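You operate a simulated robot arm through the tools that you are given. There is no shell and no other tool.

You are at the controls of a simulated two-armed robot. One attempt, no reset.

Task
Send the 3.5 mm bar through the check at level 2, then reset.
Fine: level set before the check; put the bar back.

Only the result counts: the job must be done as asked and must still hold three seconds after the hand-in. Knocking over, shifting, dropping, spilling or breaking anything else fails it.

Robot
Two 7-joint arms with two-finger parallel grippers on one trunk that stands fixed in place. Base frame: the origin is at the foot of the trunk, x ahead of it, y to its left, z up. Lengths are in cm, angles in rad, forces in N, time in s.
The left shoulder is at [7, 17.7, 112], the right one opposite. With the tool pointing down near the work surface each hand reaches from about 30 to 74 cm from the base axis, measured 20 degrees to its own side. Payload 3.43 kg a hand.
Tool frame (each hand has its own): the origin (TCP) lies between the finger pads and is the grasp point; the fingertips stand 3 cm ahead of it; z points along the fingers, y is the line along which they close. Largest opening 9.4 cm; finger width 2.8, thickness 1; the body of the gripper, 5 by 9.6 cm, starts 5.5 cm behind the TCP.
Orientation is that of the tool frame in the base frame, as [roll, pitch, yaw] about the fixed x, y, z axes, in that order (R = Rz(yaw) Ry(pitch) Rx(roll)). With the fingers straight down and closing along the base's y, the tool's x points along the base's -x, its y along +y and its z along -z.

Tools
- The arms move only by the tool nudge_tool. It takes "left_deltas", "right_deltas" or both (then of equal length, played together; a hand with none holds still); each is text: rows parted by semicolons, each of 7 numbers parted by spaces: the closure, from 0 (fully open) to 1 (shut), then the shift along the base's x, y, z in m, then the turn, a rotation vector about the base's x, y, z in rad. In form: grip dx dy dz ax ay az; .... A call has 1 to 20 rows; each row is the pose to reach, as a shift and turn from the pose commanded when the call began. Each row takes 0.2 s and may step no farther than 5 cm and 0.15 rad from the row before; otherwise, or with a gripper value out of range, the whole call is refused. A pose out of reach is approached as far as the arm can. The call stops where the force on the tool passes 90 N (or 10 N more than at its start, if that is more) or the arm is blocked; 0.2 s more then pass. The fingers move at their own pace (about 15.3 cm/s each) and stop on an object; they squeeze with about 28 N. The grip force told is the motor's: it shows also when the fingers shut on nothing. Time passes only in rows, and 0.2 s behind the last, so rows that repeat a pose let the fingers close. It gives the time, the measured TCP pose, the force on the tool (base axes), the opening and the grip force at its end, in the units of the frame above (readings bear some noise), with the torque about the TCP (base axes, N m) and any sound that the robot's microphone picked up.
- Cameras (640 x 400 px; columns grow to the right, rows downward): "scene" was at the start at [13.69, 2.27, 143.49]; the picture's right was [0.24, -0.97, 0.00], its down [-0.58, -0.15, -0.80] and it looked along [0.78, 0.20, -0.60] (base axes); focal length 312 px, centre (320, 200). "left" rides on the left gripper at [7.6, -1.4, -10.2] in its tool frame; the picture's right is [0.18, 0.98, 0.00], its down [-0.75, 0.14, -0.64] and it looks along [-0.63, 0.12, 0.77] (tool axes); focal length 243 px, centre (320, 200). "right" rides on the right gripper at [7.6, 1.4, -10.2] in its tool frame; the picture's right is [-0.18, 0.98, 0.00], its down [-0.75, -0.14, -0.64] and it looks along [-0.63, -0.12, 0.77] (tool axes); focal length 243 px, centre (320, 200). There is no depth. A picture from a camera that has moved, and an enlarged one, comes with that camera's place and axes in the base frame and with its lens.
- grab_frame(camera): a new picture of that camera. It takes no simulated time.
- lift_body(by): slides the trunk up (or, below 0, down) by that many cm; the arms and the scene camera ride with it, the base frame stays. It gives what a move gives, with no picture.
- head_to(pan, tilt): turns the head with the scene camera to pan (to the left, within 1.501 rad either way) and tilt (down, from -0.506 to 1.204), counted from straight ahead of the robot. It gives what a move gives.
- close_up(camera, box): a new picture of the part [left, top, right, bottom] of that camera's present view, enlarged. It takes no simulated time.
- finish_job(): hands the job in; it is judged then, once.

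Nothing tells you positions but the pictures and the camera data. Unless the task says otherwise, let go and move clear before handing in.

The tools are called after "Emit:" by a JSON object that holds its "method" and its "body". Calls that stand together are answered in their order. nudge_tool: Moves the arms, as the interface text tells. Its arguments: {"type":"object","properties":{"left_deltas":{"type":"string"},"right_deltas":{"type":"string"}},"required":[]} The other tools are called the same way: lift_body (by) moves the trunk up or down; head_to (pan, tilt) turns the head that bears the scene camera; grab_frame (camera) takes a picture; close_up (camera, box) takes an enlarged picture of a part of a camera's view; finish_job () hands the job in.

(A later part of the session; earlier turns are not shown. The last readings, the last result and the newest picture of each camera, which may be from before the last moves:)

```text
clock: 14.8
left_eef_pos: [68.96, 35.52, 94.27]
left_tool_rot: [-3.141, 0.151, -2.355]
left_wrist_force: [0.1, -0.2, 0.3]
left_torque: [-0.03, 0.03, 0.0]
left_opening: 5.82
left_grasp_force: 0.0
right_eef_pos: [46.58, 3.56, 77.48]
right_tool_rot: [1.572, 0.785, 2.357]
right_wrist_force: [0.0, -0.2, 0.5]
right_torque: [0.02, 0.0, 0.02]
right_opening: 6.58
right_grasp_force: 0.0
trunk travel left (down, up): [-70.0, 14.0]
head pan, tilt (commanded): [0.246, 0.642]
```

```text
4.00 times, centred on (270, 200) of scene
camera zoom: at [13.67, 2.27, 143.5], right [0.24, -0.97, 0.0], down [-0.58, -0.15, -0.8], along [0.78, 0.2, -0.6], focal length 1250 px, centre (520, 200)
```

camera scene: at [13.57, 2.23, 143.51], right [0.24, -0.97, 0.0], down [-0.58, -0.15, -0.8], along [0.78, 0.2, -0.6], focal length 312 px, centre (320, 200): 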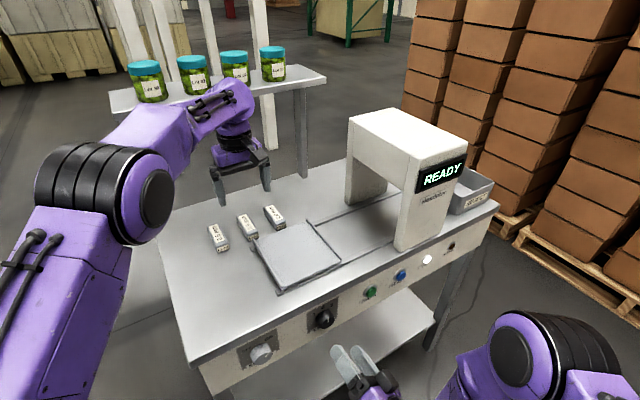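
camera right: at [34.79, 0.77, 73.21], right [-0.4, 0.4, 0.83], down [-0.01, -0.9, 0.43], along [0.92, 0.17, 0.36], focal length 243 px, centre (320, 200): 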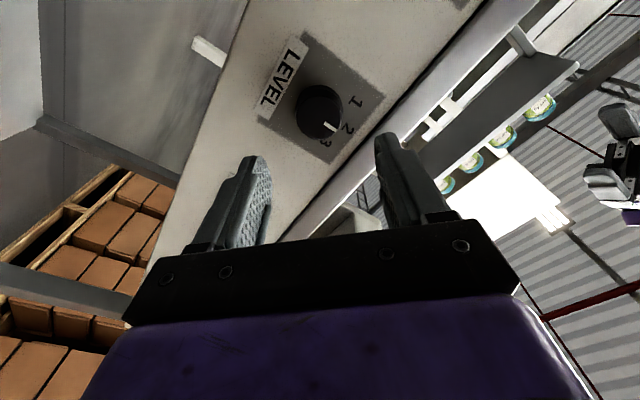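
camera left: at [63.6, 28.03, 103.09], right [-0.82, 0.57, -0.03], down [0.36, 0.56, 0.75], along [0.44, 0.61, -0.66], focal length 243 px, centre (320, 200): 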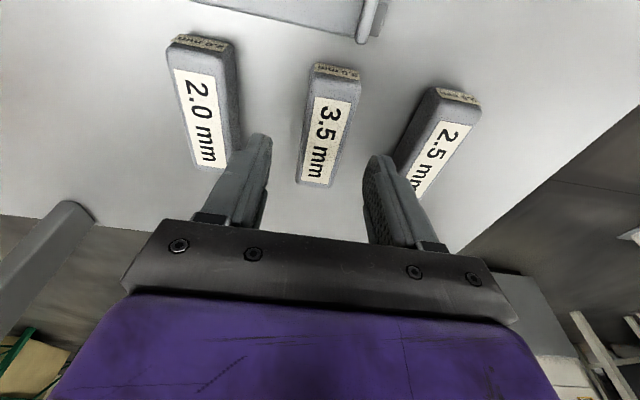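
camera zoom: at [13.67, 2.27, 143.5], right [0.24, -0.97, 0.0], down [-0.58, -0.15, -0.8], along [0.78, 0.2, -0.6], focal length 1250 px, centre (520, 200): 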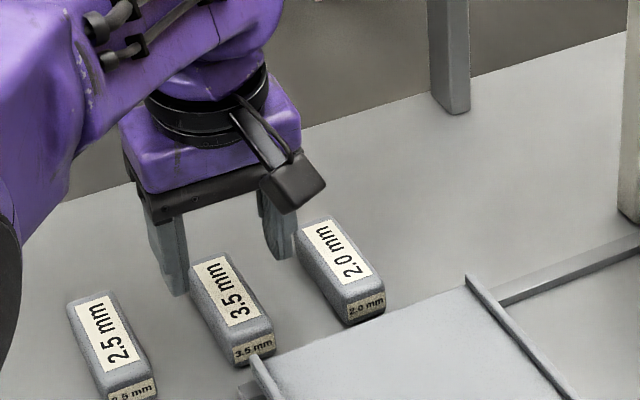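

The bar lies between the fingers, needing only about a 0.15 cm correction. I'll lower until the fingertips are just above the table beside the bar.

Emit:
{"method": "nudge_tool", "body": {"left_deltas": "0.38 -0.0012 0.0012 -0.01 0 0 0; 0.38 -0.0012 0.0012 -0.02 0 0 0; 0.38 -0.0012 0.0012 -0.03 0 0 0; 0.38 -0.0012 0.0012 -0.03 0 0 0"}}

Emit:
{"method": "grab_frame", "body": {"camera": "left"}}

Emit:
{"method": "close_up", "body": {"camera": "scene", "box": [200, 180, 296, 240]}}

```text
clock: 15.8
left_eef_pos: [68.94, 35.66, 91.15]
left_tool_rot: [-3.141, 0.15, -2.357]
left_wrist_force: [0.0, 0.1, 0.5]
left_torque: [0.02, 0.02, 0.03]
left_opening: 5.83
left_grasp_force: 0.0
right_eef_pos: [46.73, 3.65, 77.55]
right_tool_rot: [1.573, 0.785, 2.359]
right_wrist_force: [0.5, 0.5, -1.2]
right_torque: [0.0, 0.02, 0.01]
right_opening: 6.57
right_grasp_force: 0.0
trunk travel left (down, up): [-70.0, 14.0]
head pan, tilt (commanded): [0.246, 0.642]
```

```text
taken
camera left: at [63.53, 28.22, 100.13], right [-0.82, 0.57, -0.03], down [0.36, 0.56, 0.75], along [0.44, 0.61, -0.66], focal length 243 px, centre (320, 200)
```

left: 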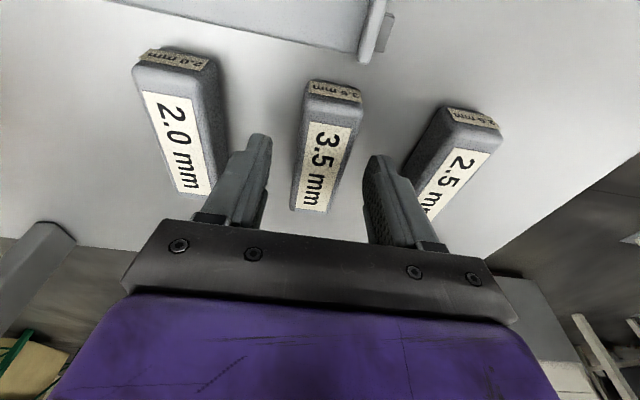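

```text
6.67 times, centred on (248, 210) of scene
camera zoom: at [13.68, 2.28, 143.49], right [0.24, -0.97, 0.0], down [-0.58, -0.15, -0.8], along [0.78, 0.2, -0.6], focal length 2083 px, centre (800, 133)
```

zoom: 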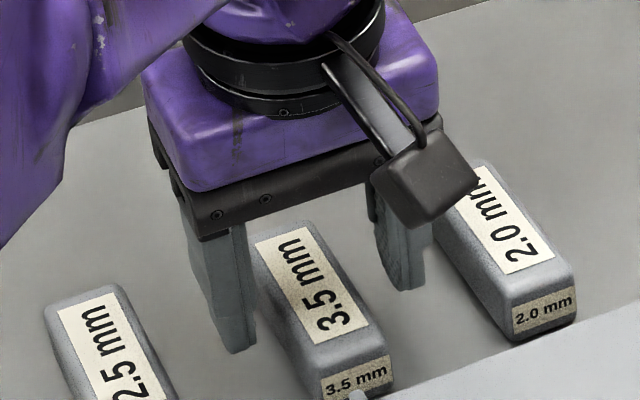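

The fingers sit evenly on both sides of the 3.5 mm bar, so I'll close on it.

Emit:
{"method": "nudge_tool", "body": {"left_deltas": "0.5 0 0 0 0 0 0; 0.7 0 0 0 0 0 0; 1 0 0 0 0 0 0; 1 0 0 0 0 0 0; 1 0 0 0 0 0 0"}}

Emit:
{"method": "grab_frame", "body": {"camera": "left"}}

Emit:
{"method": "close_up", "body": {"camera": "scene", "box": [200, 180, 296, 240]}}

```text
clock: 17.0
left_eef_pos: [68.94, 35.62, 91.22]
left_tool_rot: [3.141, 0.15, -2.355]
left_wrist_force: [-1.3, 0.2, -0.2]
left_torque: [0.03, 0.01, 0.01]
left_opening: 3.1
left_grasp_force: 27.7
right_eef_pos: [46.68, 3.61, 77.6]
right_tool_rot: [1.572, 0.786, 2.358]
right_wrist_force: [0.2, -0.1, -0.7]
right_torque: [-0.01, 0.0, 0.0]
right_opening: 6.58
right_grasp_force: 0.0
trunk travel left (down, up): [-70.0, 14.0]
head pan, tilt (commanded): [0.246, 0.642]
```

```text
taken
camera left: at [63.54, 28.23, 100.12], right [-0.82, 0.57, -0.03], down [0.36, 0.56, 0.75], along [0.44, 0.61, -0.66], focal length 243 px, centre (320, 200)
```

left: 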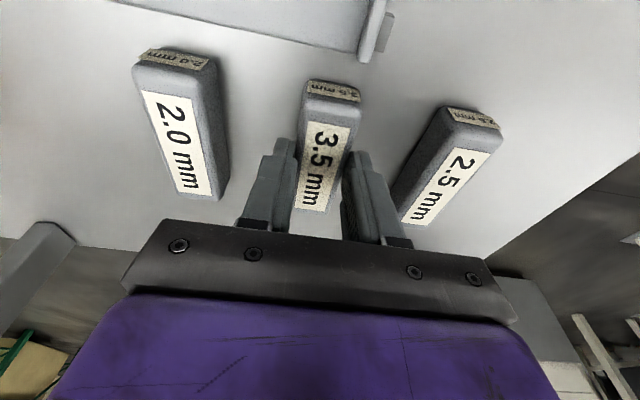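

```text
6.67 times, centred on (248, 210) of scene
camera zoom: at [13.71, 2.3, 143.49], right [0.24, -0.97, 0.0], down [-0.58, -0.15, -0.8], along [0.78, 0.2, -0.6], focal length 2083 px, centre (800, 133)
```

zoom: 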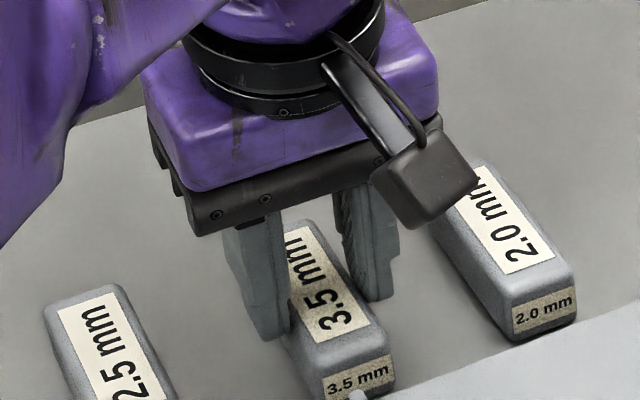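

The bar is gripped with the opening at 3.1 cm. I'll lift it 8 cm and carry it over the tray's centre, at about (64.2, 20.9).

Emit:
{"method": "nudge_tool", "body": {"left_deltas": "1 0 0 0.01 0 0 0; 1 0 0 0.03 0 0 0; 1 0 0 0.055 0 0 0; 1 0 0 0.08 0 0 0; 1 0 0 0.08 0 0 0"}}

Emit:
{"method": "grab_frame", "body": {"camera": "left"}}

Emit:
{"method": "grab_frame", "body": {"camera": "scene"}}

```text
clock: 18.2
left_eef_pos: [68.76, 35.73, 99.34]
left_tool_rot: [-3.142, 0.151, -2.355]
left_wrist_force: [0.5, 1.5, -0.4]
left_torque: [0.01, -0.02, 0.01]
left_opening: 0.0
left_grasp_force: 28.6
right_eef_pos: [46.57, 3.52, 77.56]
right_tool_rot: [1.573, 0.786, 2.357]
right_wrist_force: [0.1, -0.7, -0.6]
right_torque: [-0.02, -0.01, -0.01]
right_opening: 6.58
right_grasp_force: 0.0
trunk travel left (down, up): [-70.0, 14.0]
head pan, tilt (commanded): [0.246, 0.642]
```

```text
taken
camera left: at [63.35, 28.35, 108.18], right [-0.82, 0.57, -0.03], down [0.36, 0.56, 0.75], along [0.44, 0.61, -0.66], focal length 243 px, centre (320, 200)
```

left: 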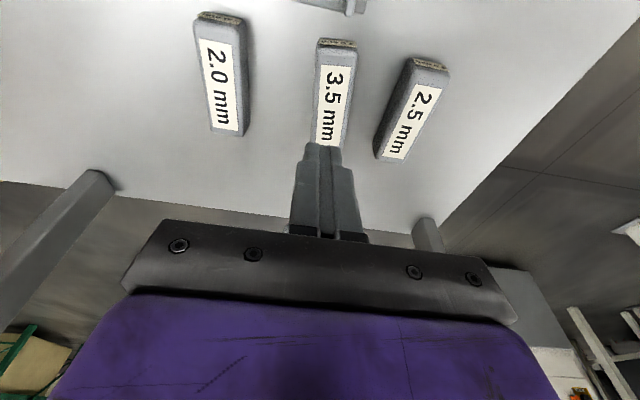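

```text
taken
camera scene: at [13.73, 2.3, 143.49], right [0.24, -0.97, 0.0], down [-0.58, -0.15, -0.8], along [0.78, 0.2, -0.6], focal length 312 px, centre (320, 200)
```

scene: 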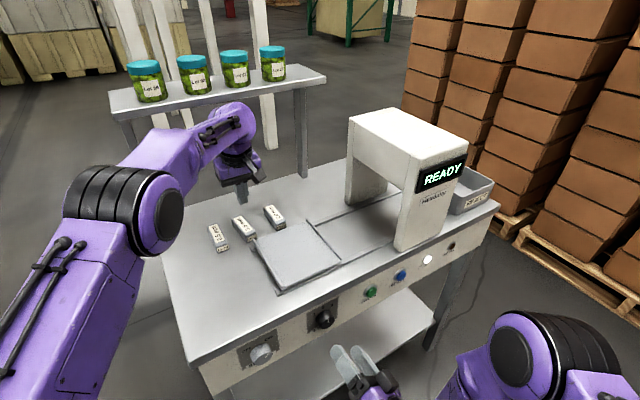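

The bar slipped out of the grip during the lift, probably because the fingertips held only its upper rounded edges. I'll check where it lies now.

Emit:
{"method": "close_up", "body": {"camera": "scene", "box": [200, 190, 296, 250]}}

Emit:
{"method": "close_up", "body": {"camera": "left", "box": [240, 20, 400, 120]}}

Emit:
{"method": "close_up", "body": {"camera": "left", "box": [260, 20, 420, 120]}}

```text
6.67 times, centred on (248, 220) of scene
camera zoom: at [13.73, 2.3, 143.49], right [0.24, -0.97, 0.0], down [-0.58, -0.15, -0.8], along [0.78, 0.2, -0.6], focal length 2083 px, centre (800, 67)
```

zoom: 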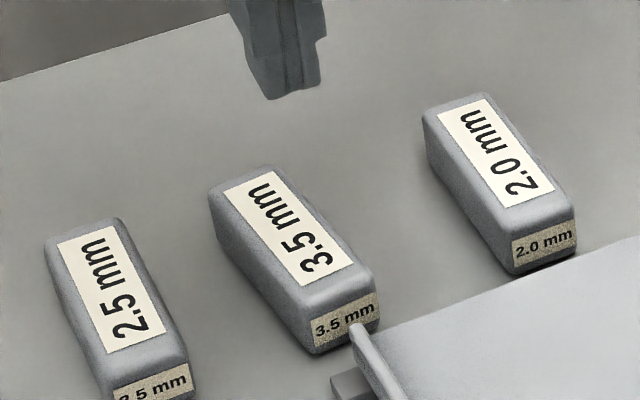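

```text
4.00 times, centred on (320, 70) of left
camera zoom: at [63.35, 28.35, 108.18], right [-0.82, 0.57, -0.03], down [0.36, 0.56, 0.75], along [0.44, 0.61, -0.66], focal length 970 px, centre (320, 720)
```

zoom: 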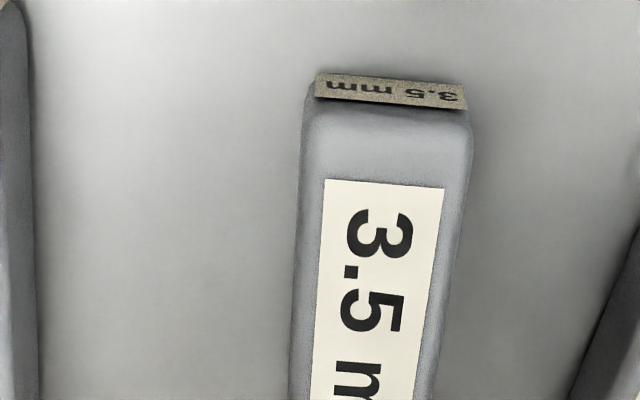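

```text
4.00 times, centred on (340, 70) of left
camera zoom: at [63.35, 28.35, 108.18], right [-0.82, 0.57, -0.03], down [0.36, 0.56, 0.75], along [0.44, 0.61, -0.66], focal length 970 px, centre (240, 720)
```

zoom: 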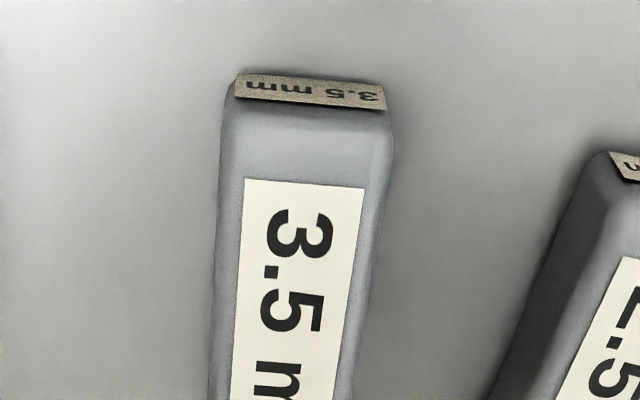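

The bar lies flat but has moved about 0.7 cm and turned a few degrees. My fingertips were probably too high, so I'll measure the table height by touching a free spot in front of the bars with the closed fingers.

Emit:
{"method": "nudge_tool", "body": {"left_deltas": "1 -0.037 -0.0045 0 0 0 0; 1 -0.074 -0.009 0 0 0 0; 1 -0.111 -0.0135 0 0 0 0; 1 -0.147 -0.018 0 0 0 0; 1 -0.147 -0.018 -0.03 0 0 0; 1 -0.147 -0.018 -0.06 0 0 0; 1 -0.147 -0.018 -0.078 0 0 0; 1 -0.147 -0.018 -0.078 0 0 0"}}

Emit:
{"method": "grab_frame", "body": {"camera": "left"}}

Emit:
{"method": "grab_frame", "body": {"camera": "scene"}}

```text
clock: 20.0
left_eef_pos: [54.21, 34.01, 91.56]
left_tool_rot: [-3.14, 0.15, -2.355]
left_wrist_force: [-0.4, 0.1, -1.3]
left_torque: [-0.02, 0.01, 0.0]
left_opening: 0.0
left_grasp_force: 28.2
right_eef_pos: [46.69, 3.52, 77.55]
right_tool_rot: [1.572, 0.786, 2.357]
right_wrist_force: [0.3, 0.2, -0.1]
right_torque: [0.03, -0.03, -0.01]
right_opening: 6.61
right_grasp_force: 0.1
trunk travel left (down, up): [-70.0, 14.0]
head pan, tilt (commanded): [0.246, 0.642]
```

```text
taken
camera left: at [48.71, 26.53, 100.39], right [-0.82, 0.57, -0.03], down [0.36, 0.56, 0.75], along [0.44, 0.61, -0.66], focal length 243 px, centre (320, 200)
```

left: 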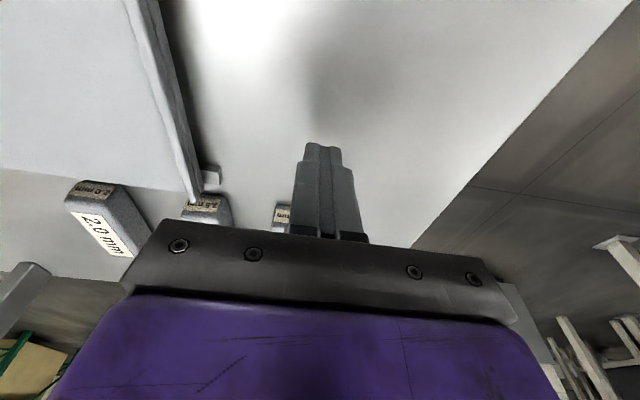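

```text
taken
camera scene: at [13.7, 2.29, 143.49], right [0.24, -0.97, 0.0], down [-0.58, -0.15, -0.8], along [0.78, 0.2, -0.6], focal length 312 px, centre (320, 200)
```

scene: 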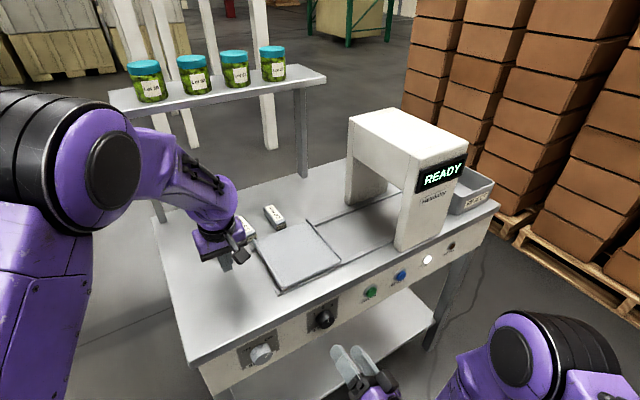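

Emit:
{"method": "nudge_tool", "body": {"left_deltas": "1 0 0 -0.003 0 0 0; 1 0 0 -0.005 0 0 0; 1 0 0 -0.005 0 0 0"}}

Emit:
{"method": "close_up", "body": {"camera": "scene", "box": [190, 210, 286, 270]}}

```text
clock: 20.8
left_eef_pos: [54.13, 33.9, 91.02]
left_tool_rot: [3.141, 0.149, -2.356]
left_wrist_force: [0.5, 0.1, -0.9]
left_torque: [0.01, -0.03, 0.02]
left_opening: 0.01
left_grasp_force: 28.2
right_eef_pos: [46.55, 3.53, 77.56]
right_tool_rot: [1.573, 0.784, 2.358]
right_wrist_force: [-0.3, 0.2, 0.9]
right_torque: [-0.01, -0.01, 0.02]
right_opening: 6.58
right_grasp_force: 0.2
trunk travel left (down, up): [-70.0, 14.0]
head pan, tilt (commanded): [0.246, 0.642]
```

```text
6.67 times, centred on (238, 240) of scene
camera zoom: at [13.69, 2.28, 143.49], right [0.24, -0.97, 0.0], down [-0.58, -0.15, -0.8], along [0.78, 0.2, -0.6], focal length 2083 px, centre (867, -67)
```

zoom: 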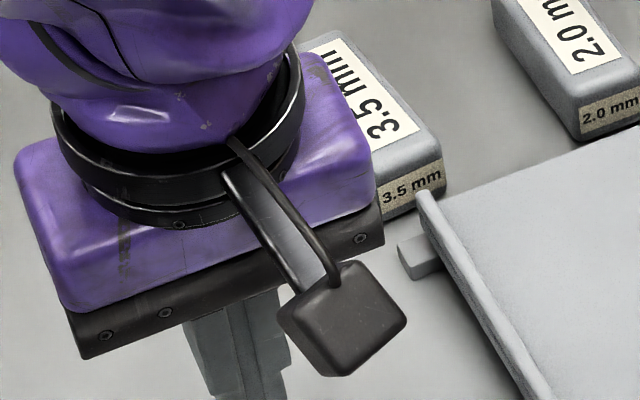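

Emit:
{"method": "nudge_tool", "body": {"left_deltas": "1 0 0 -0.002 0 0 0; 1 0 0 -0.004 0 0 0; 1 0 0 -0.004 0 0 0"}}

Emit:
{"method": "close_up", "body": {"camera": "left", "box": [260, 80, 420, 180]}}

```text
clock: 21.6
left_eef_pos: [54.16, 34.0, 90.45]
left_tool_rot: [3.141, 0.149, -2.358]
left_wrist_force: [0.2, 0.1, 0.2]
left_torque: [0.01, 0.01, -0.02]
left_opening: 0.01
left_grasp_force: 28.0
right_eef_pos: [46.57, 3.61, 77.57]
right_tool_rot: [1.573, 0.785, 2.359]
right_wrist_force: [0.0, 0.3, -0.2]
right_torque: [-0.03, 0.03, -0.02]
right_opening: 6.58
right_grasp_force: 0.1
trunk travel left (down, up): [-70.0, 14.0]
head pan, tilt (commanded): [0.246, 0.642]
```

```text
4.00 times, centred on (340, 130) of left
camera zoom: at [48.66, 26.51, 99.4], right [-0.82, 0.57, -0.03], down [0.36, 0.56, 0.75], along [0.44, 0.61, -0.66], focal length 970 px, centre (240, 480)
```

zoom: 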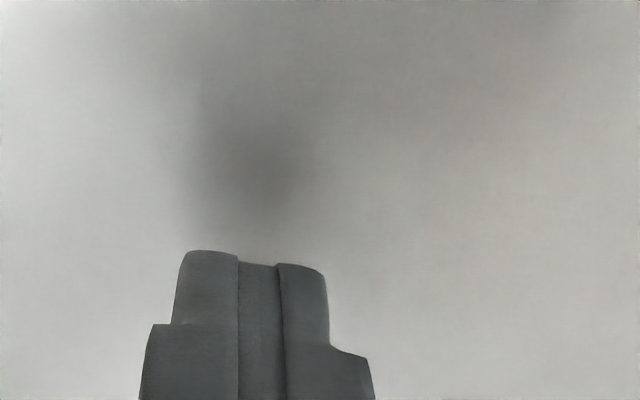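

Emit:
{"method": "nudge_tool", "body": {"left_deltas": "1 0 0 -0.002 0 0 0; 1 0 0 -0.004 0 0 0; 1 0 0 -0.004 0 0 0"}}

Emit:
{"method": "close_up", "body": {"camera": "left", "box": [260, 80, 420, 180]}}

```text
clock: 22.4
left_eef_pos: [54.02, 33.96, 90.03]
left_tool_rot: [-3.14, 0.149, -2.357]
left_wrist_force: [0.0, 0.2, 0.0]
left_torque: [-0.02, -0.02, 0.0]
left_opening: 0.0
left_grasp_force: 27.7
right_eef_pos: [46.63, 3.6, 77.54]
right_tool_rot: [1.572, 0.786, 2.357]
right_wrist_force: [0.2, -0.9, 0.1]
right_torque: [0.0, 0.02, 0.0]
right_opening: 6.59
right_grasp_force: 0.1
trunk travel left (down, up): [-70.0, 14.0]
head pan, tilt (commanded): [0.246, 0.642]
```

```text
4.00 times, centred on (340, 130) of left
camera zoom: at [48.69, 26.53, 98.98], right [-0.82, 0.57, -0.03], down [0.36, 0.56, 0.75], along [0.44, 0.61, -0.66], focal length 970 px, centre (240, 480)
```

zoom: 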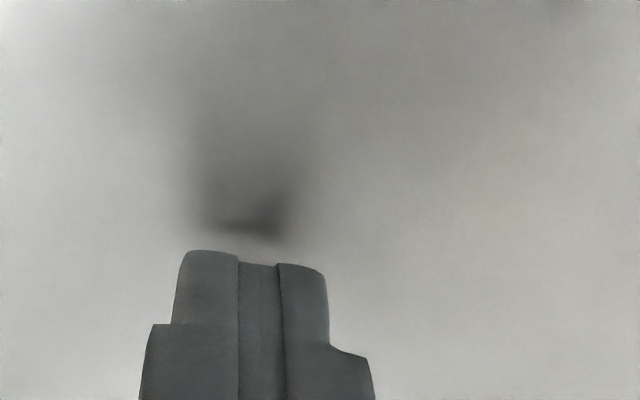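

Emit:
{"method": "nudge_tool", "body": {"left_deltas": "1 0 0 -0.0015 0 0 0; 1 0 0 -0.003 0 0 0; 1 0 0 -0.003 0 0 0"}}

Emit:
{"method": "close_up", "body": {"camera": "left", "box": [260, 80, 420, 180]}}

```text
clock: 23.2
left_eef_pos: [54.04, 33.95, 89.82]
left_tool_rot: [3.141, 0.149, -2.357]
left_wrist_force: [-0.6, -0.7, -0.1]
left_torque: [0.03, 0.01, 0.0]
left_opening: 0.01
left_grasp_force: 27.6
right_eef_pos: [46.54, 3.56, 77.41]
right_tool_rot: [1.574, 0.786, 2.359]
right_wrist_force: [-0.2, 0.3, 0.2]
right_torque: [-0.01, 0.01, 0.01]
right_opening: 6.59
right_grasp_force: 0.1
trunk travel left (down, up): [-70.0, 14.0]
head pan, tilt (commanded): [0.246, 0.642]
```

```text
4.00 times, centred on (340, 130) of left
camera zoom: at [48.67, 26.5, 98.68], right [-0.82, 0.57, -0.03], down [0.36, 0.56, 0.75], along [0.44, 0.61, -0.66], focal length 970 px, centre (240, 480)
```

zoom: 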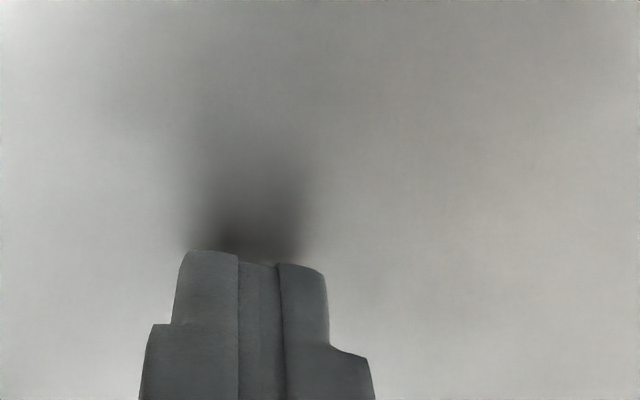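

Emit:
{"method": "nudge_tool", "body": {"left_deltas": "1 0 0 -0.002 0 0 0; 1 0 0 -0.002 0 0 0"}}

Emit:
{"method": "close_up", "body": {"camera": "left", "box": [260, 80, 420, 180]}}

```text
clock: 23.8
left_eef_pos: [54.17, 33.89, 89.56]
left_tool_rot: [3.141, 0.153, -2.358]
left_wrist_force: [0.0, 0.3, 0.6]
left_torque: [0.0, -0.04, -0.02]
left_opening: 0.0
left_grasp_force: 28.2
right_eef_pos: [46.57, 3.7, 77.62]
right_tool_rot: [1.571, 0.784, 2.359]
right_wrist_force: [-0.6, 0.8, -0.3]
right_torque: [0.0, 0.01, 0.0]
right_opening: 6.59
right_grasp_force: 0.0
trunk travel left (down, up): [-70.0, 14.0]
head pan, tilt (commanded): [0.246, 0.642]
```

```text
4.00 times, centred on (340, 130) of left
camera zoom: at [48.72, 26.47, 98.47], right [-0.82, 0.57, -0.03], down [0.36, 0.56, 0.75], along [0.44, 0.61, -0.66], focal length 970 px, centre (240, 480)
```

zoom: 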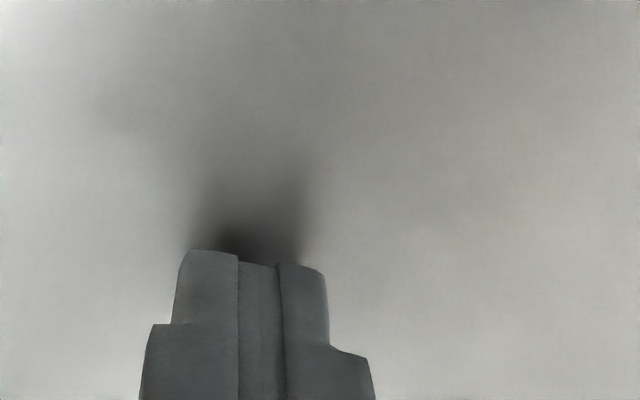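

Emit:
{"method": "nudge_tool", "body": {"left_deltas": "1 0 0 -0.002 0 0 0; 1 0 0 -0.002 0 0 0"}}

Emit:
{"method": "close_up", "body": {"camera": "left", "box": [260, 80, 420, 180]}}

```text
clock: 24.4
left_eef_pos: [54.12, 33.84, 89.37]
left_tool_rot: [3.141, 0.148, -2.356]
left_wrist_force: [-0.7, 0.4, 0.5]
left_torque: [0.02, 0.04, 0.0]
left_opening: 0.0
left_grasp_force: 27.9
right_eef_pos: [46.61, 3.52, 77.56]
right_tool_rot: [1.572, 0.786, 2.358]
right_wrist_force: [-0.7, -1.3, 0.2]
right_torque: [0.02, 0.01, 0.0]
right_opening: 6.61
right_grasp_force: 0.0
trunk travel left (down, up): [-70.0, 14.0]
head pan, tilt (commanded): [0.246, 0.642]
```

```text
4.00 times, centred on (340, 130) of left
camera zoom: at [48.69, 26.47, 98.28], right [-0.82, 0.57, -0.03], down [0.36, 0.56, 0.75], along [0.44, 0.61, -0.66], focal length 970 px, centre (240, 480)
```

zoom: 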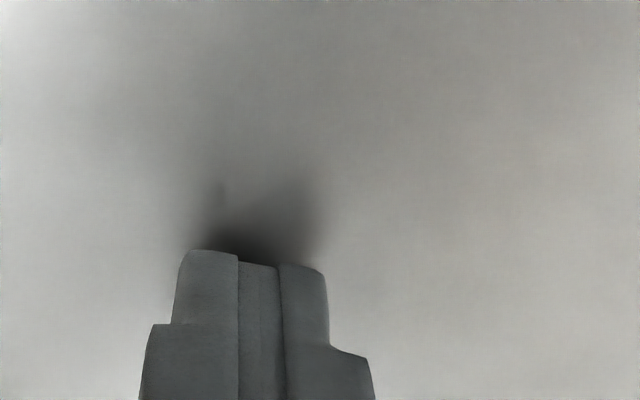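

Emit:
{"method": "nudge_tool", "body": {"left_deltas": "1 0 0 -0.002 0 0 0; 1 0 0 -0.002 0 0 0"}}

Emit:
{"method": "close_up", "body": {"camera": "left", "box": [260, 80, 420, 180]}}

```text
clock: 25.0
left_eef_pos: [54.01, 33.99, 89.19]
left_tool_rot: [-3.14, 0.151, -2.356]
left_wrist_force: [-0.2, -0.1, 0.3]
left_torque: [0.01, 0.01, 0.02]
left_opening: 0.02
left_grasp_force: 27.9
right_eef_pos: [46.53, 3.7, 77.46]
right_tool_rot: [1.573, 0.785, 2.358]
right_wrist_force: [0.6, -0.9, -0.2]
right_torque: [-0.04, -0.02, 0.0]
right_opening: 6.57
right_grasp_force: 0.0
trunk travel left (down, up): [-70.0, 14.0]
head pan, tilt (commanded): [0.246, 0.642]
```

```text
4.00 times, centred on (340, 130) of left
camera zoom: at [48.64, 26.47, 98.11], right [-0.82, 0.57, -0.03], down [0.36, 0.56, 0.75], along [0.44, 0.61, -0.66], focal length 970 px, centre (240, 480)
```

zoom: 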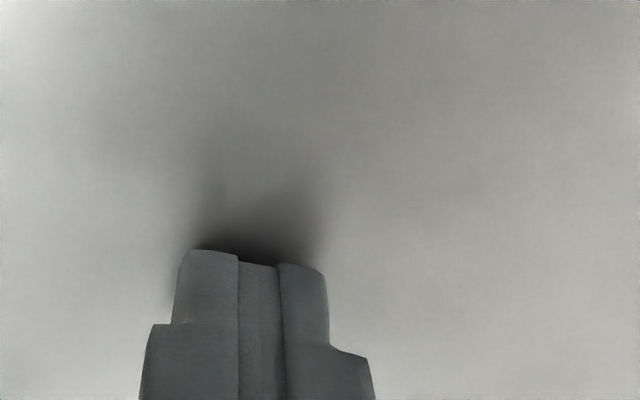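

Emit:
{"method": "nudge_tool", "body": {"left_deltas": "1 0 0 -0.002 0 0 0; 1 0 0 -0.002 0 0 0"}}

Emit:
{"method": "close_up", "body": {"camera": "scene", "box": [190, 210, 286, 270]}}

```text
clock: 25.6
left_eef_pos: [54.06, 33.94, 89.18]
left_tool_rot: [-3.14, 0.153, -2.357]
left_wrist_force: [0.3, 0.9, 12.9]
left_torque: [-0.05, 0.03, -0.08]
left_opening: 0.02
left_grasp_force: 27.8
right_eef_pos: [46.64, 3.51, 77.54]
right_tool_rot: [1.568, 0.784, 2.356]
right_wrist_force: [0.5, 0.6, -0.4]
right_torque: [0.01, 0.0, 0.0]
right_opening: 6.56
right_grasp_force: 0.1
trunk travel left (down, up): [-70.0, 14.0]
head pan, tilt (commanded): [0.246, 0.642]
```

```text
6.67 times, centred on (238, 240) of scene
camera zoom: at [13.54, 2.19, 143.53], right [0.24, -0.97, 0.0], down [-0.58, -0.15, -0.8], along [0.78, 0.2, -0.6], focal length 2083 px, centre (867, -67)
```

zoom: 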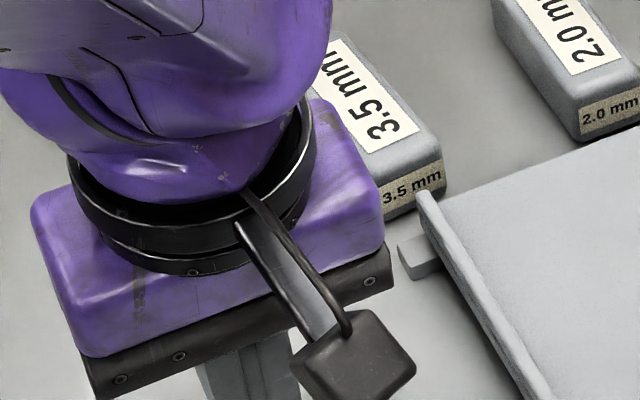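

I touched the table at TCP z≈89.15, so the table top is about z = 86.1 and the bar is taller than I assumed. I gripped only its top edge before. I'll rise, return over the bar and measure its new pose.

Emit:
{"method": "nudge_tool", "body": {"left_deltas": "1 0 0 0.03 0 0 0; 1 0 0 0.07 0 0 0; 0.4 0.01 0 0.11 0 0 0; 0.38 0.04 -0.001 0.13 0 0 0; 0.38 0.08 -0.003 0.13 0 0 0; 0.38 0.119 -0.004 0.13 0 0 0; 0.38 0.119 -0.004 0.13 0 0 0"}}

Emit:
{"method": "grab_frame", "body": {"camera": "left"}}

Emit:
{"method": "close_up", "body": {"camera": "left", "box": [240, 60, 400, 160]}}

Emit:
{"method": "close_up", "body": {"camera": "scene", "box": [200, 190, 296, 250]}}

```text
clock: 27.2
left_eef_pos: [65.93, 33.48, 101.94]
left_tool_rot: [-3.14, 0.15, -2.356]
left_wrist_force: [-0.7, 0.0, -0.5]
left_torque: [0.0, -0.01, -0.01]
left_opening: 5.84
left_grasp_force: 0.0
right_eef_pos: [46.6, 3.61, 77.55]
right_tool_rot: [1.571, 0.785, 2.356]
right_wrist_force: [0.7, -0.7, 0.1]
right_torque: [-0.01, -0.01, -0.01]
right_opening: 6.57
right_grasp_force: 0.0
trunk travel left (down, up): [-70.0, 14.0]
head pan, tilt (commanded): [0.246, 0.642]
```

```text
taken
camera left: at [60.53, 26.09, 110.88], right [-0.82, 0.57, -0.03], down [0.36, 0.56, 0.75], along [0.44, 0.61, -0.66], focal length 243 px, centre (320, 200)
```

left: 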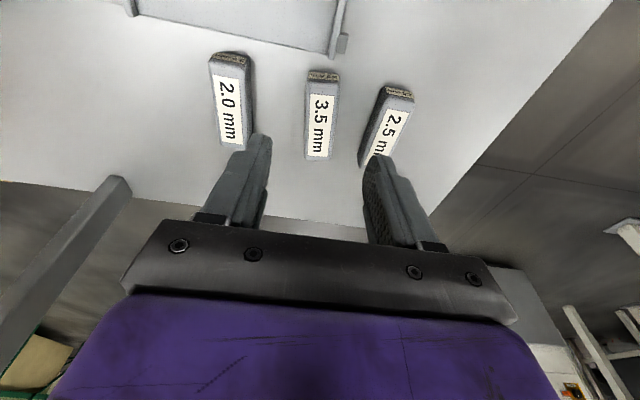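

```text
4.00 times, centred on (320, 110) of left
camera zoom: at [60.53, 26.09, 110.88], right [-0.82, 0.57, -0.03], down [0.36, 0.56, 0.75], along [0.44, 0.61, -0.66], focal length 970 px, centre (320, 560)
```

zoom: 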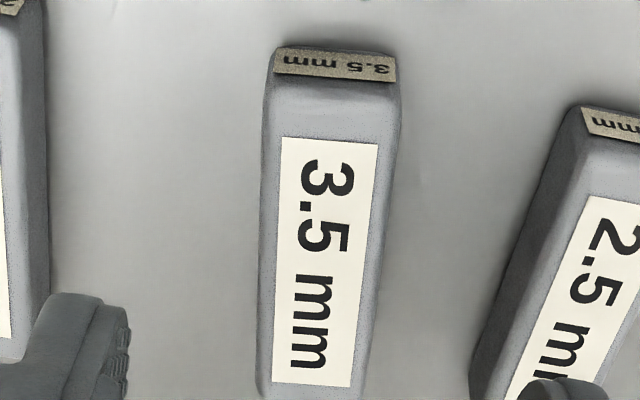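

```text
6.67 times, centred on (248, 220) of scene
camera zoom: at [13.55, 2.25, 143.51], right [0.24, -0.97, 0.0], down [-0.58, -0.15, -0.8], along [0.78, 0.2, -0.6], focal length 2083 px, centre (800, 67)
```

zoom: 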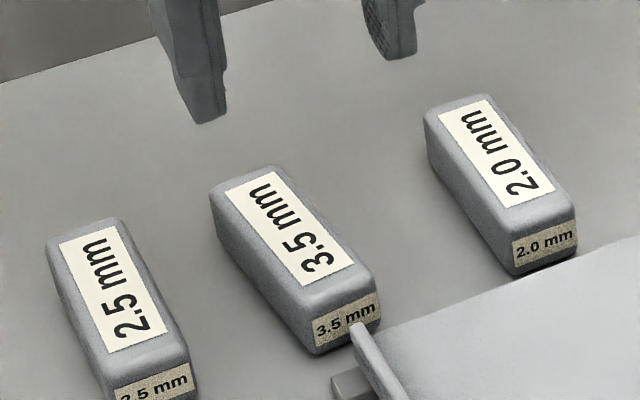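

The bar is now centred at about (68.5, 36.7), turned about 6° counter-clockwise, with its top at 89.6. I'll align the hand to it and hover just above to verify.

Emit:
{"method": "nudge_tool", "body": {"left_deltas": "0.38 0.0125 0.0155 -0.025 0 0 0.056; 0.38 0.025 0.0315 -0.05 0 0 0.112; 0.38 0.025 0.0315 -0.074 0 0 0.112; 0.38 0.025 0.0315 -0.074 0 0 0.112"}}

Emit:
{"method": "grab_frame", "body": {"camera": "left"}}

Emit:
{"method": "close_up", "body": {"camera": "left", "box": [200, 70, 440, 220]}}

Emit:
{"method": "close_up", "body": {"camera": "scene", "box": [200, 180, 296, 240]}}

```text
clock: 28.2
left_eef_pos: [68.49, 36.54, 94.42]
left_tool_rot: [3.141, 0.149, -2.244]
left_wrist_force: [-0.3, 1.9, -0.5]
left_torque: [-0.01, 0.02, 0.02]
left_opening: 5.84
left_grasp_force: 0.0
right_eef_pos: [46.57, 3.61, 77.51]
right_tool_rot: [1.574, 0.787, 2.358]
right_wrist_force: [-0.3, -0.4, 1.0]
right_torque: [0.01, -0.01, -0.03]
right_opening: 6.58
right_grasp_force: 0.1
trunk travel left (down, up): [-70.0, 14.0]
head pan, tilt (commanded): [0.246, 0.642]
```

```text
taken
camera left: at [63.99, 28.57, 103.32], right [-0.88, 0.47, -0.03], down [0.29, 0.6, 0.75], along [0.37, 0.65, -0.66], focal length 243 px, centre (320, 200)
```

left: 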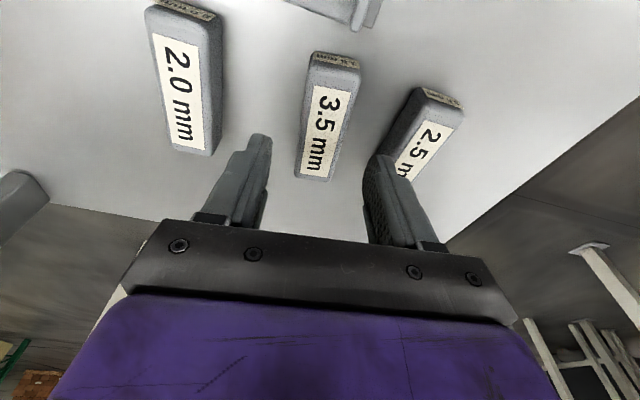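

```text
2.67 times, centred on (320, 145) of left
camera zoom: at [63.99, 28.57, 103.32], right [-0.88, 0.47, -0.03], down [0.29, 0.6, 0.75], along [0.37, 0.65, -0.66], focal length 647 px, centre (320, 347)
```

zoom: 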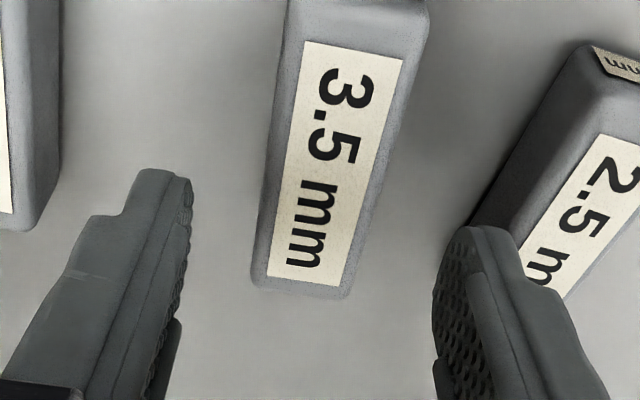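

```text
6.67 times, centred on (248, 210) of scene
camera zoom: at [13.68, 2.3, 143.49], right [0.24, -0.97, 0.0], down [-0.58, -0.15, -0.8], along [0.78, 0.2, -0.6], focal length 2083 px, centre (800, 133)
```

zoom: 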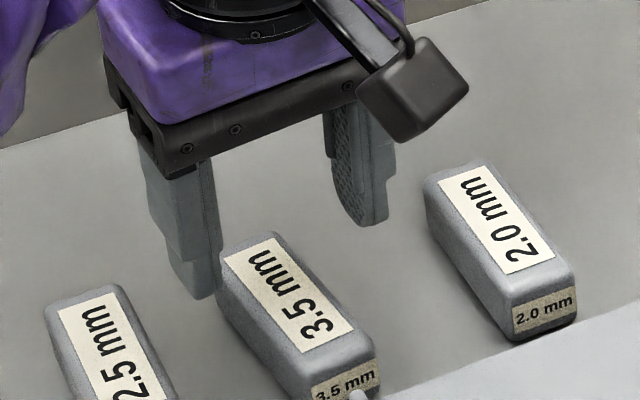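

The hand is centred and parallel to the bar, but the 2.5 mm bar's edge comes close to one finger. I'll narrow the opening to about 4.6 cm and lower to just above the table.

Emit:
{"method": "nudge_tool", "body": {"left_deltas": "0.51 0 0 0 0 0 0; 0.51 0 0 0 0 0 0; 0.51 0 0 -0.015 0 0 0; 0.51 0 0 -0.03 0 0 0; 0.51 0 0 -0.042 0 0 0; 0.51 0 0 -0.049 0 0 0; 0.51 0 0 -0.049 0 0 0"}}

Emit:
{"method": "grab_frame", "body": {"camera": "left"}}

Emit:
{"method": "close_up", "body": {"camera": "left", "box": [200, 70, 440, 220]}}

Emit:
{"method": "close_up", "body": {"camera": "scene", "box": [200, 190, 296, 250]}}

```text
clock: 29.8
left_eef_pos: [68.67, 36.63, 89.78]
left_tool_rot: [3.14, 0.15, -2.245]
left_wrist_force: [0.1, 0.4, 0.5]
left_torque: [0.0, 0.0, 0.0]
left_opening: 4.62
left_grasp_force: 0.1
right_eef_pos: [46.58, 3.62, 77.49]
right_tool_rot: [1.574, 0.784, 2.359]
right_wrist_force: [1.3, -0.1, 0.1]
right_torque: [-0.03, 0.01, -0.03]
right_opening: 6.58
right_grasp_force: 0.1
trunk travel left (down, up): [-70.0, 14.0]
head pan, tilt (commanded): [0.246, 0.642]
```

```text
taken
camera left: at [64.0, 28.62, 98.58], right [-0.88, 0.47, -0.03], down [0.29, 0.6, 0.75], along [0.37, 0.65, -0.66], focal length 243 px, centre (320, 200)
```

left: 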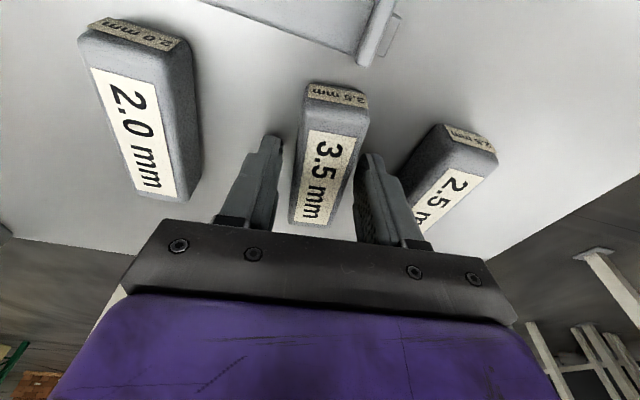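

```text
2.67 times, centred on (320, 145) of left
camera zoom: at [64.0, 28.62, 98.58], right [-0.88, 0.47, -0.03], down [0.29, 0.6, 0.75], along [0.37, 0.65, -0.66], focal length 647 px, centre (320, 347)
```

zoom: 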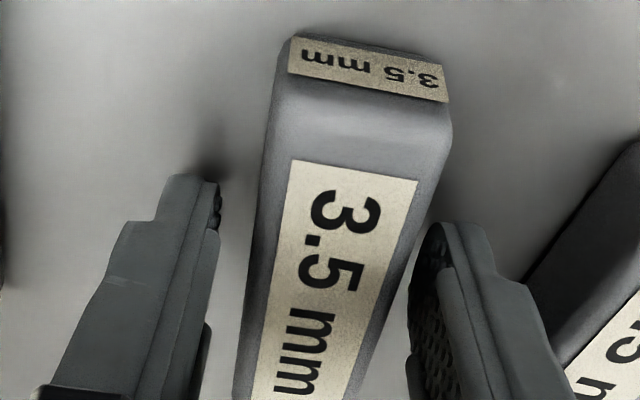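

```text
6.67 times, centred on (248, 220) of scene
camera zoom: at [13.68, 2.28, 143.49], right [0.24, -0.97, 0.0], down [-0.58, -0.15, -0.8], along [0.78, 0.2, -0.6], focal length 2083 px, centre (800, 67)
```

zoom: 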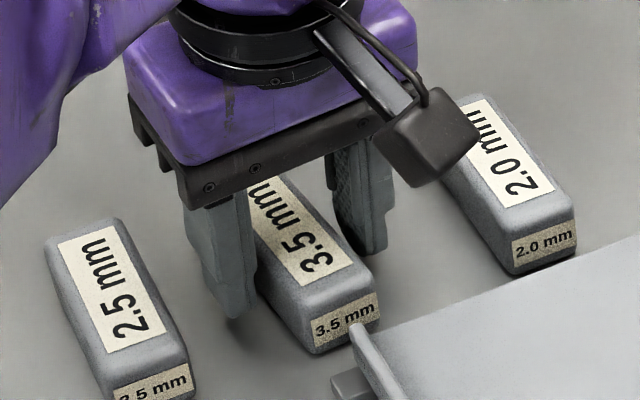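

Both fingers straddle the bar, clear of its neighbours and low on its sides. I'll go 0.2 cm lower, close, then lift slowly by 1 cm and check that it holds.

Emit:
{"method": "nudge_tool", "body": {"left_deltas": "0.51 0 0 -0.002 0 0 0; 0.6 0 0 -0.002 0 0 0; 0.75 0 0 -0.002 0 0 0; 1 0 0 -0.002 0 0 0; 1 0 0 -0.002 0 0 0; 1 0 0 -0.002 0 0 0"}}

Emit:
{"method": "close_up", "body": {"camera": "scene", "box": [200, 190, 296, 250]}}

Emit:
{"method": "grab_frame", "body": {"camera": "left"}}

```text
clock: 31.2
left_eef_pos: [68.59, 36.6, 89.62]
left_tool_rot: [-3.14, 0.152, -2.244]
left_wrist_force: [2.3, 0.9, 8.7]
left_torque: [-0.3, 0.17, 0.0]
left_opening: 3.18
left_grasp_force: 27.6
right_eef_pos: [46.53, 3.58, 77.57]
right_tool_rot: [1.572, 0.785, 2.358]
right_wrist_force: [-0.2, 0.9, -1.0]
right_torque: [0.01, 0.03, -0.02]
right_opening: 6.58
right_grasp_force: 0.1
trunk travel left (down, up): [-70.0, 14.0]
head pan, tilt (commanded): [0.246, 0.642]
```

```text
6.67 times, centred on (248, 220) of scene
camera zoom: at [13.59, 2.24, 143.51], right [0.24, -0.97, 0.0], down [-0.58, -0.15, -0.8], along [0.78, 0.2, -0.6], focal length 2083 px, centre (800, 67)
```

zoom: 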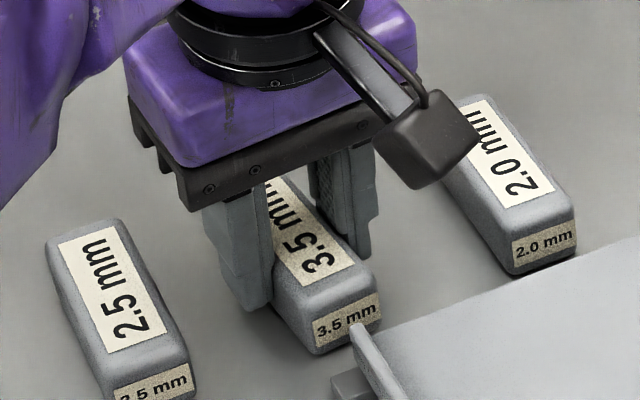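

```text
taken
camera left: at [63.95, 28.62, 98.54], right [-0.88, 0.47, -0.03], down [0.29, 0.6, 0.75], along [0.37, 0.65, -0.66], focal length 243 px, centre (320, 200)
```

left: 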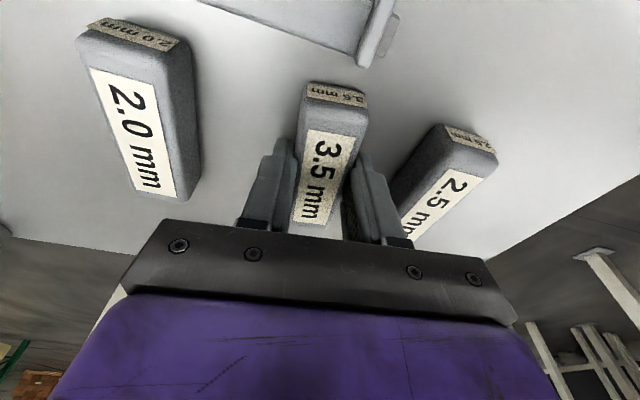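

Emit:
{"method": "nudge_tool", "body": {"left_deltas": "1 0 0 0.002 0 0 0; 1 0 0 0.005 0 0 0; 1 0 0 0.008 0 0 0; 1 0 0 0.012 0 0 0; 1 0 0 0.012 0 0 0"}}

Emit:
{"method": "close_up", "body": {"camera": "scene", "box": [200, 190, 296, 250]}}

Emit:
{"method": "grab_frame", "body": {"camera": "left"}}

```text
clock: 32.4
left_eef_pos: [68.61, 36.75, 90.72]
left_tool_rot: [-3.141, 0.149, -2.244]
left_wrist_force: [0.0, 0.5, -1.5]
left_torque: [0.0, -0.03, -0.02]
left_opening: 3.16
left_grasp_force: 27.9
right_eef_pos: [46.56, 3.48, 77.56]
right_tool_rot: [1.573, 0.785, 2.357]
right_wrist_force: [-0.5, -0.8, -0.9]
right_torque: [0.0, 0.03, 0.03]
right_opening: 6.57
right_grasp_force: 0.1
trunk travel left (down, up): [-70.0, 14.0]
head pan, tilt (commanded): [0.246, 0.642]
```

```text
6.67 times, centred on (248, 220) of scene
camera zoom: at [13.71, 2.3, 143.49], right [0.24, -0.97, 0.0], down [-0.58, -0.15, -0.8], along [0.78, 0.2, -0.6], focal length 2083 px, centre (800, 67)
```

zoom: 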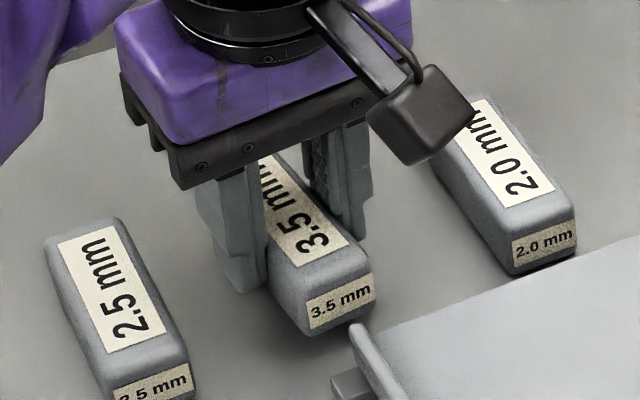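

```text
taken
camera left: at [63.93, 28.69, 99.57], right [-0.88, 0.47, -0.03], down [0.29, 0.6, 0.75], along [0.37, 0.65, -0.66], focal length 243 px, centre (320, 200)
```

left: 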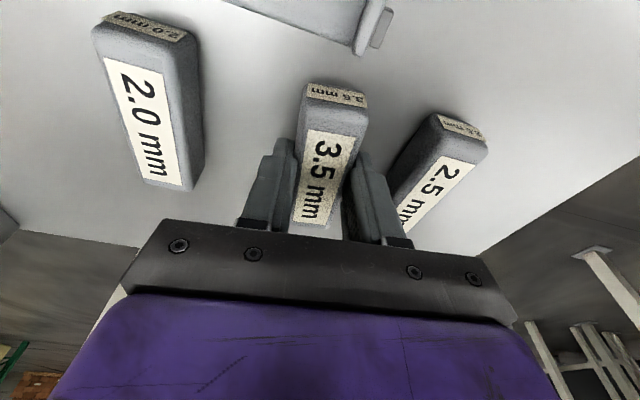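

The bar holds and has lifted clear. I'll raise it further, carry it over the tray centre and turn it back to the table's axes.

Emit:
{"method": "nudge_tool", "body": {"left_deltas": "1 0 0 0.01 0 0 0; 1 0 0 0.025 0 0 0; 1 0 0 0.045 0 0 0; 1 0 0 0.065 0 0 0; 1 0 -0.01 0.073 0 0 0; 1 -0.007 -0.035 0.073 0 0 -0.028; 1 -0.015 -0.065 0.073 0 0 -0.056; 1 -0.025 -0.098 0.073 0 0 -0.084; 1 -0.035 -0.13 0.073 0 0 -0.112; 1 -0.042 -0.1565 0.073 0 0 -0.112; 1 -0.042 -0.1565 0.073 0 0 -0.112"}}

Emit:
{"method": "grab_frame", "body": {"camera": "left"}}

Emit:
{"method": "grab_frame", "body": {"camera": "scene"}}

Emit:
{"method": "close_up", "body": {"camera": "scene", "box": [220, 190, 380, 290]}}

```text
clock: 34.8
left_eef_pos: [64.28, 21.14, 97.93]
left_tool_rot: [3.142, 0.151, -2.356]
left_wrist_force: [0.3, 1.7, -1.6]
left_torque: [-0.01, -0.01, -0.04]
left_opening: 3.16
left_grasp_force: 27.8
right_eef_pos: [46.63, 3.66, 77.56]
right_tool_rot: [1.573, 0.786, 2.357]
right_wrist_force: [0.3, -0.3, 0.2]
right_torque: [0.01, 0.0, -0.02]
right_opening: 6.6
right_grasp_force: 0.1
trunk travel left (down, up): [-70.0, 14.0]
head pan, tilt (commanded): [0.246, 0.642]
```

```text
taken
camera left: at [58.85, 13.77, 106.84], right [-0.82, 0.57, -0.03], down [0.36, 0.56, 0.75], along [0.44, 0.61, -0.66], focal length 243 px, centre (320, 200)
```

left: 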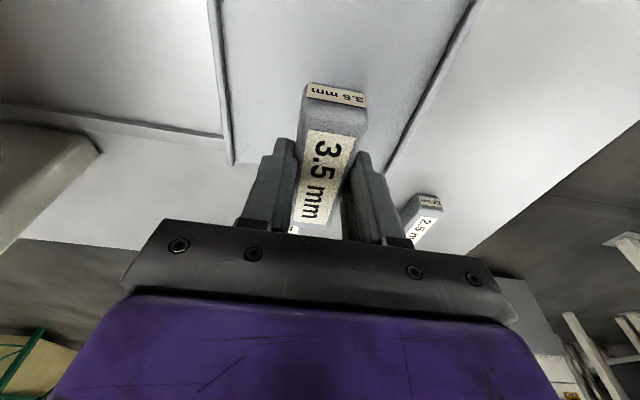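

```text
taken
camera scene: at [13.73, 2.37, 143.49], right [0.24, -0.97, 0.0], down [-0.58, -0.15, -0.8], along [0.78, 0.2, -0.6], focal length 312 px, centre (320, 200)
```

scene: 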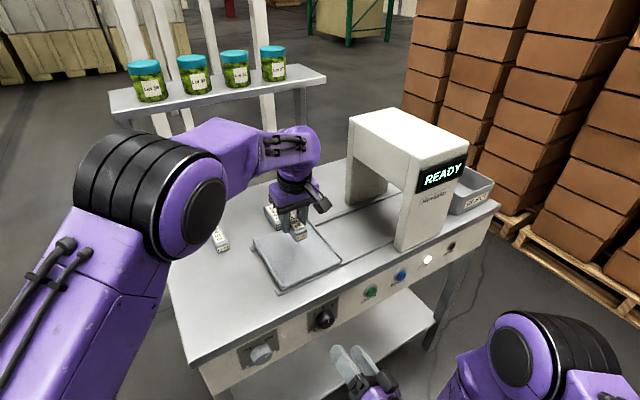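

```text
4.00 times, centred on (300, 240) of scene
camera zoom: at [13.73, 2.37, 143.49], right [0.24, -0.97, 0.0], down [-0.58, -0.15, -0.8], along [0.78, 0.2, -0.6], focal length 1250 px, centre (400, 40)
```

zoom: 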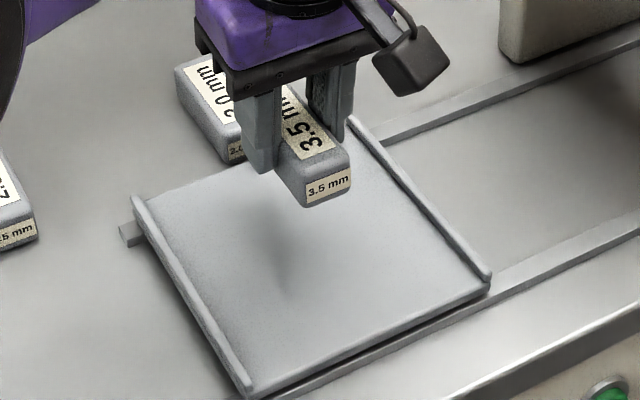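

The bar is directly above the tray's centre. I'll lower most of the way, then go in small steps until it touches.

Emit:
{"method": "nudge_tool", "body": {"left_deltas": "1 0 0 -0.02 0 0 0; 1 0 0 -0.035 0 0 0; 1 0 0 -0.045 0 0 0; 1 0 0 -0.05 0 0 0; 1 0 0 -0.05 0 0 0"}}

Emit:
{"method": "close_up", "body": {"camera": "scene", "box": [220, 190, 380, 290]}}

```text
clock: 36.0
left_eef_pos: [64.27, 21.02, 92.99]
left_tool_rot: [3.141, 0.15, -2.357]
left_wrist_force: [-0.6, 0.7, -0.6]
left_torque: [-0.01, -0.03, 0.0]
left_opening: 3.17
left_grasp_force: 28.6
right_eef_pos: [46.66, 3.6, 77.55]
right_tool_rot: [1.573, 0.785, 2.358]
right_wrist_force: [0.0, -0.4, -0.7]
right_torque: [0.01, 0.0, -0.01]
right_opening: 6.58
right_grasp_force: 0.1
trunk travel left (down, up): [-70.0, 14.0]
head pan, tilt (commanded): [0.246, 0.642]
```

```text
4.00 times, centred on (300, 240) of scene
camera zoom: at [13.69, 2.28, 143.49], right [0.24, -0.97, 0.0], down [-0.58, -0.15, -0.8], along [0.78, 0.2, -0.6], focal length 1250 px, centre (400, 40)
```

zoom: 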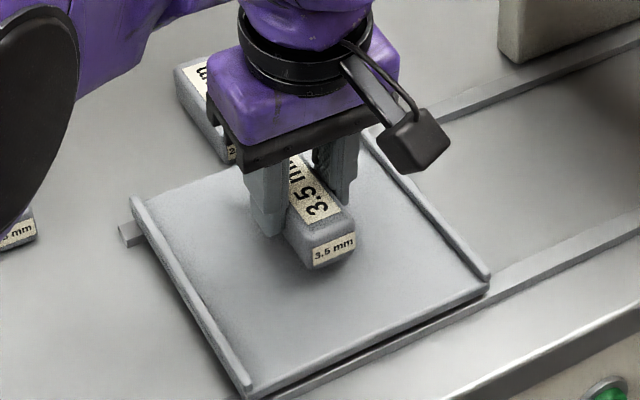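

Emit:
{"method": "nudge_tool", "body": {"left_deltas": "1 0 0 -0.003 0 0 0; 1 0 0 -0.006 0 0 0; 1 0 0 -0.006 0 0 0"}}

Emit:
{"method": "close_up", "body": {"camera": "scene", "box": [260, 200, 340, 250]}}

```text
clock: 36.8
left_eef_pos: [64.19, 20.94, 92.38]
left_tool_rot: [3.141, 0.147, -2.355]
left_wrist_force: [0.1, -0.6, -0.3]
left_torque: [0.0, -0.02, 0.01]
left_opening: 3.15
left_grasp_force: 28.1
right_eef_pos: [46.62, 3.51, 77.53]
right_tool_rot: [1.574, 0.785, 2.357]
right_wrist_force: [-0.8, 0.6, -0.5]
right_torque: [0.0, -0.02, 0.0]
right_opening: 6.55
right_grasp_force: 0.1
trunk travel left (down, up): [-70.0, 14.0]
head pan, tilt (commanded): [0.246, 0.642]
```

```text
8.00 times, centred on (300, 225) of scene
camera zoom: at [13.71, 2.29, 143.49], right [0.24, -0.97, 0.0], down [-0.58, -0.15, -0.8], along [0.78, 0.2, -0.6], focal length 2500 px, centre (480, 0)
```

zoom: 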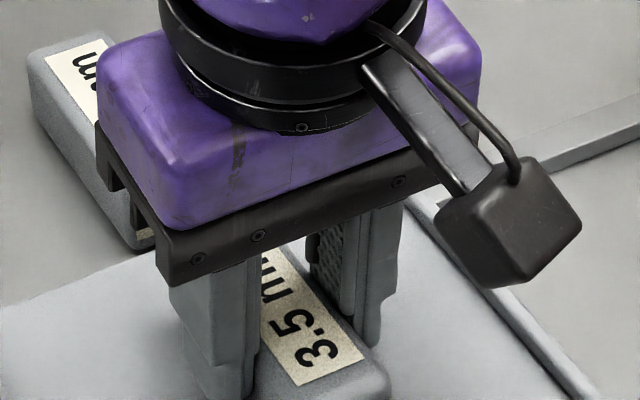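

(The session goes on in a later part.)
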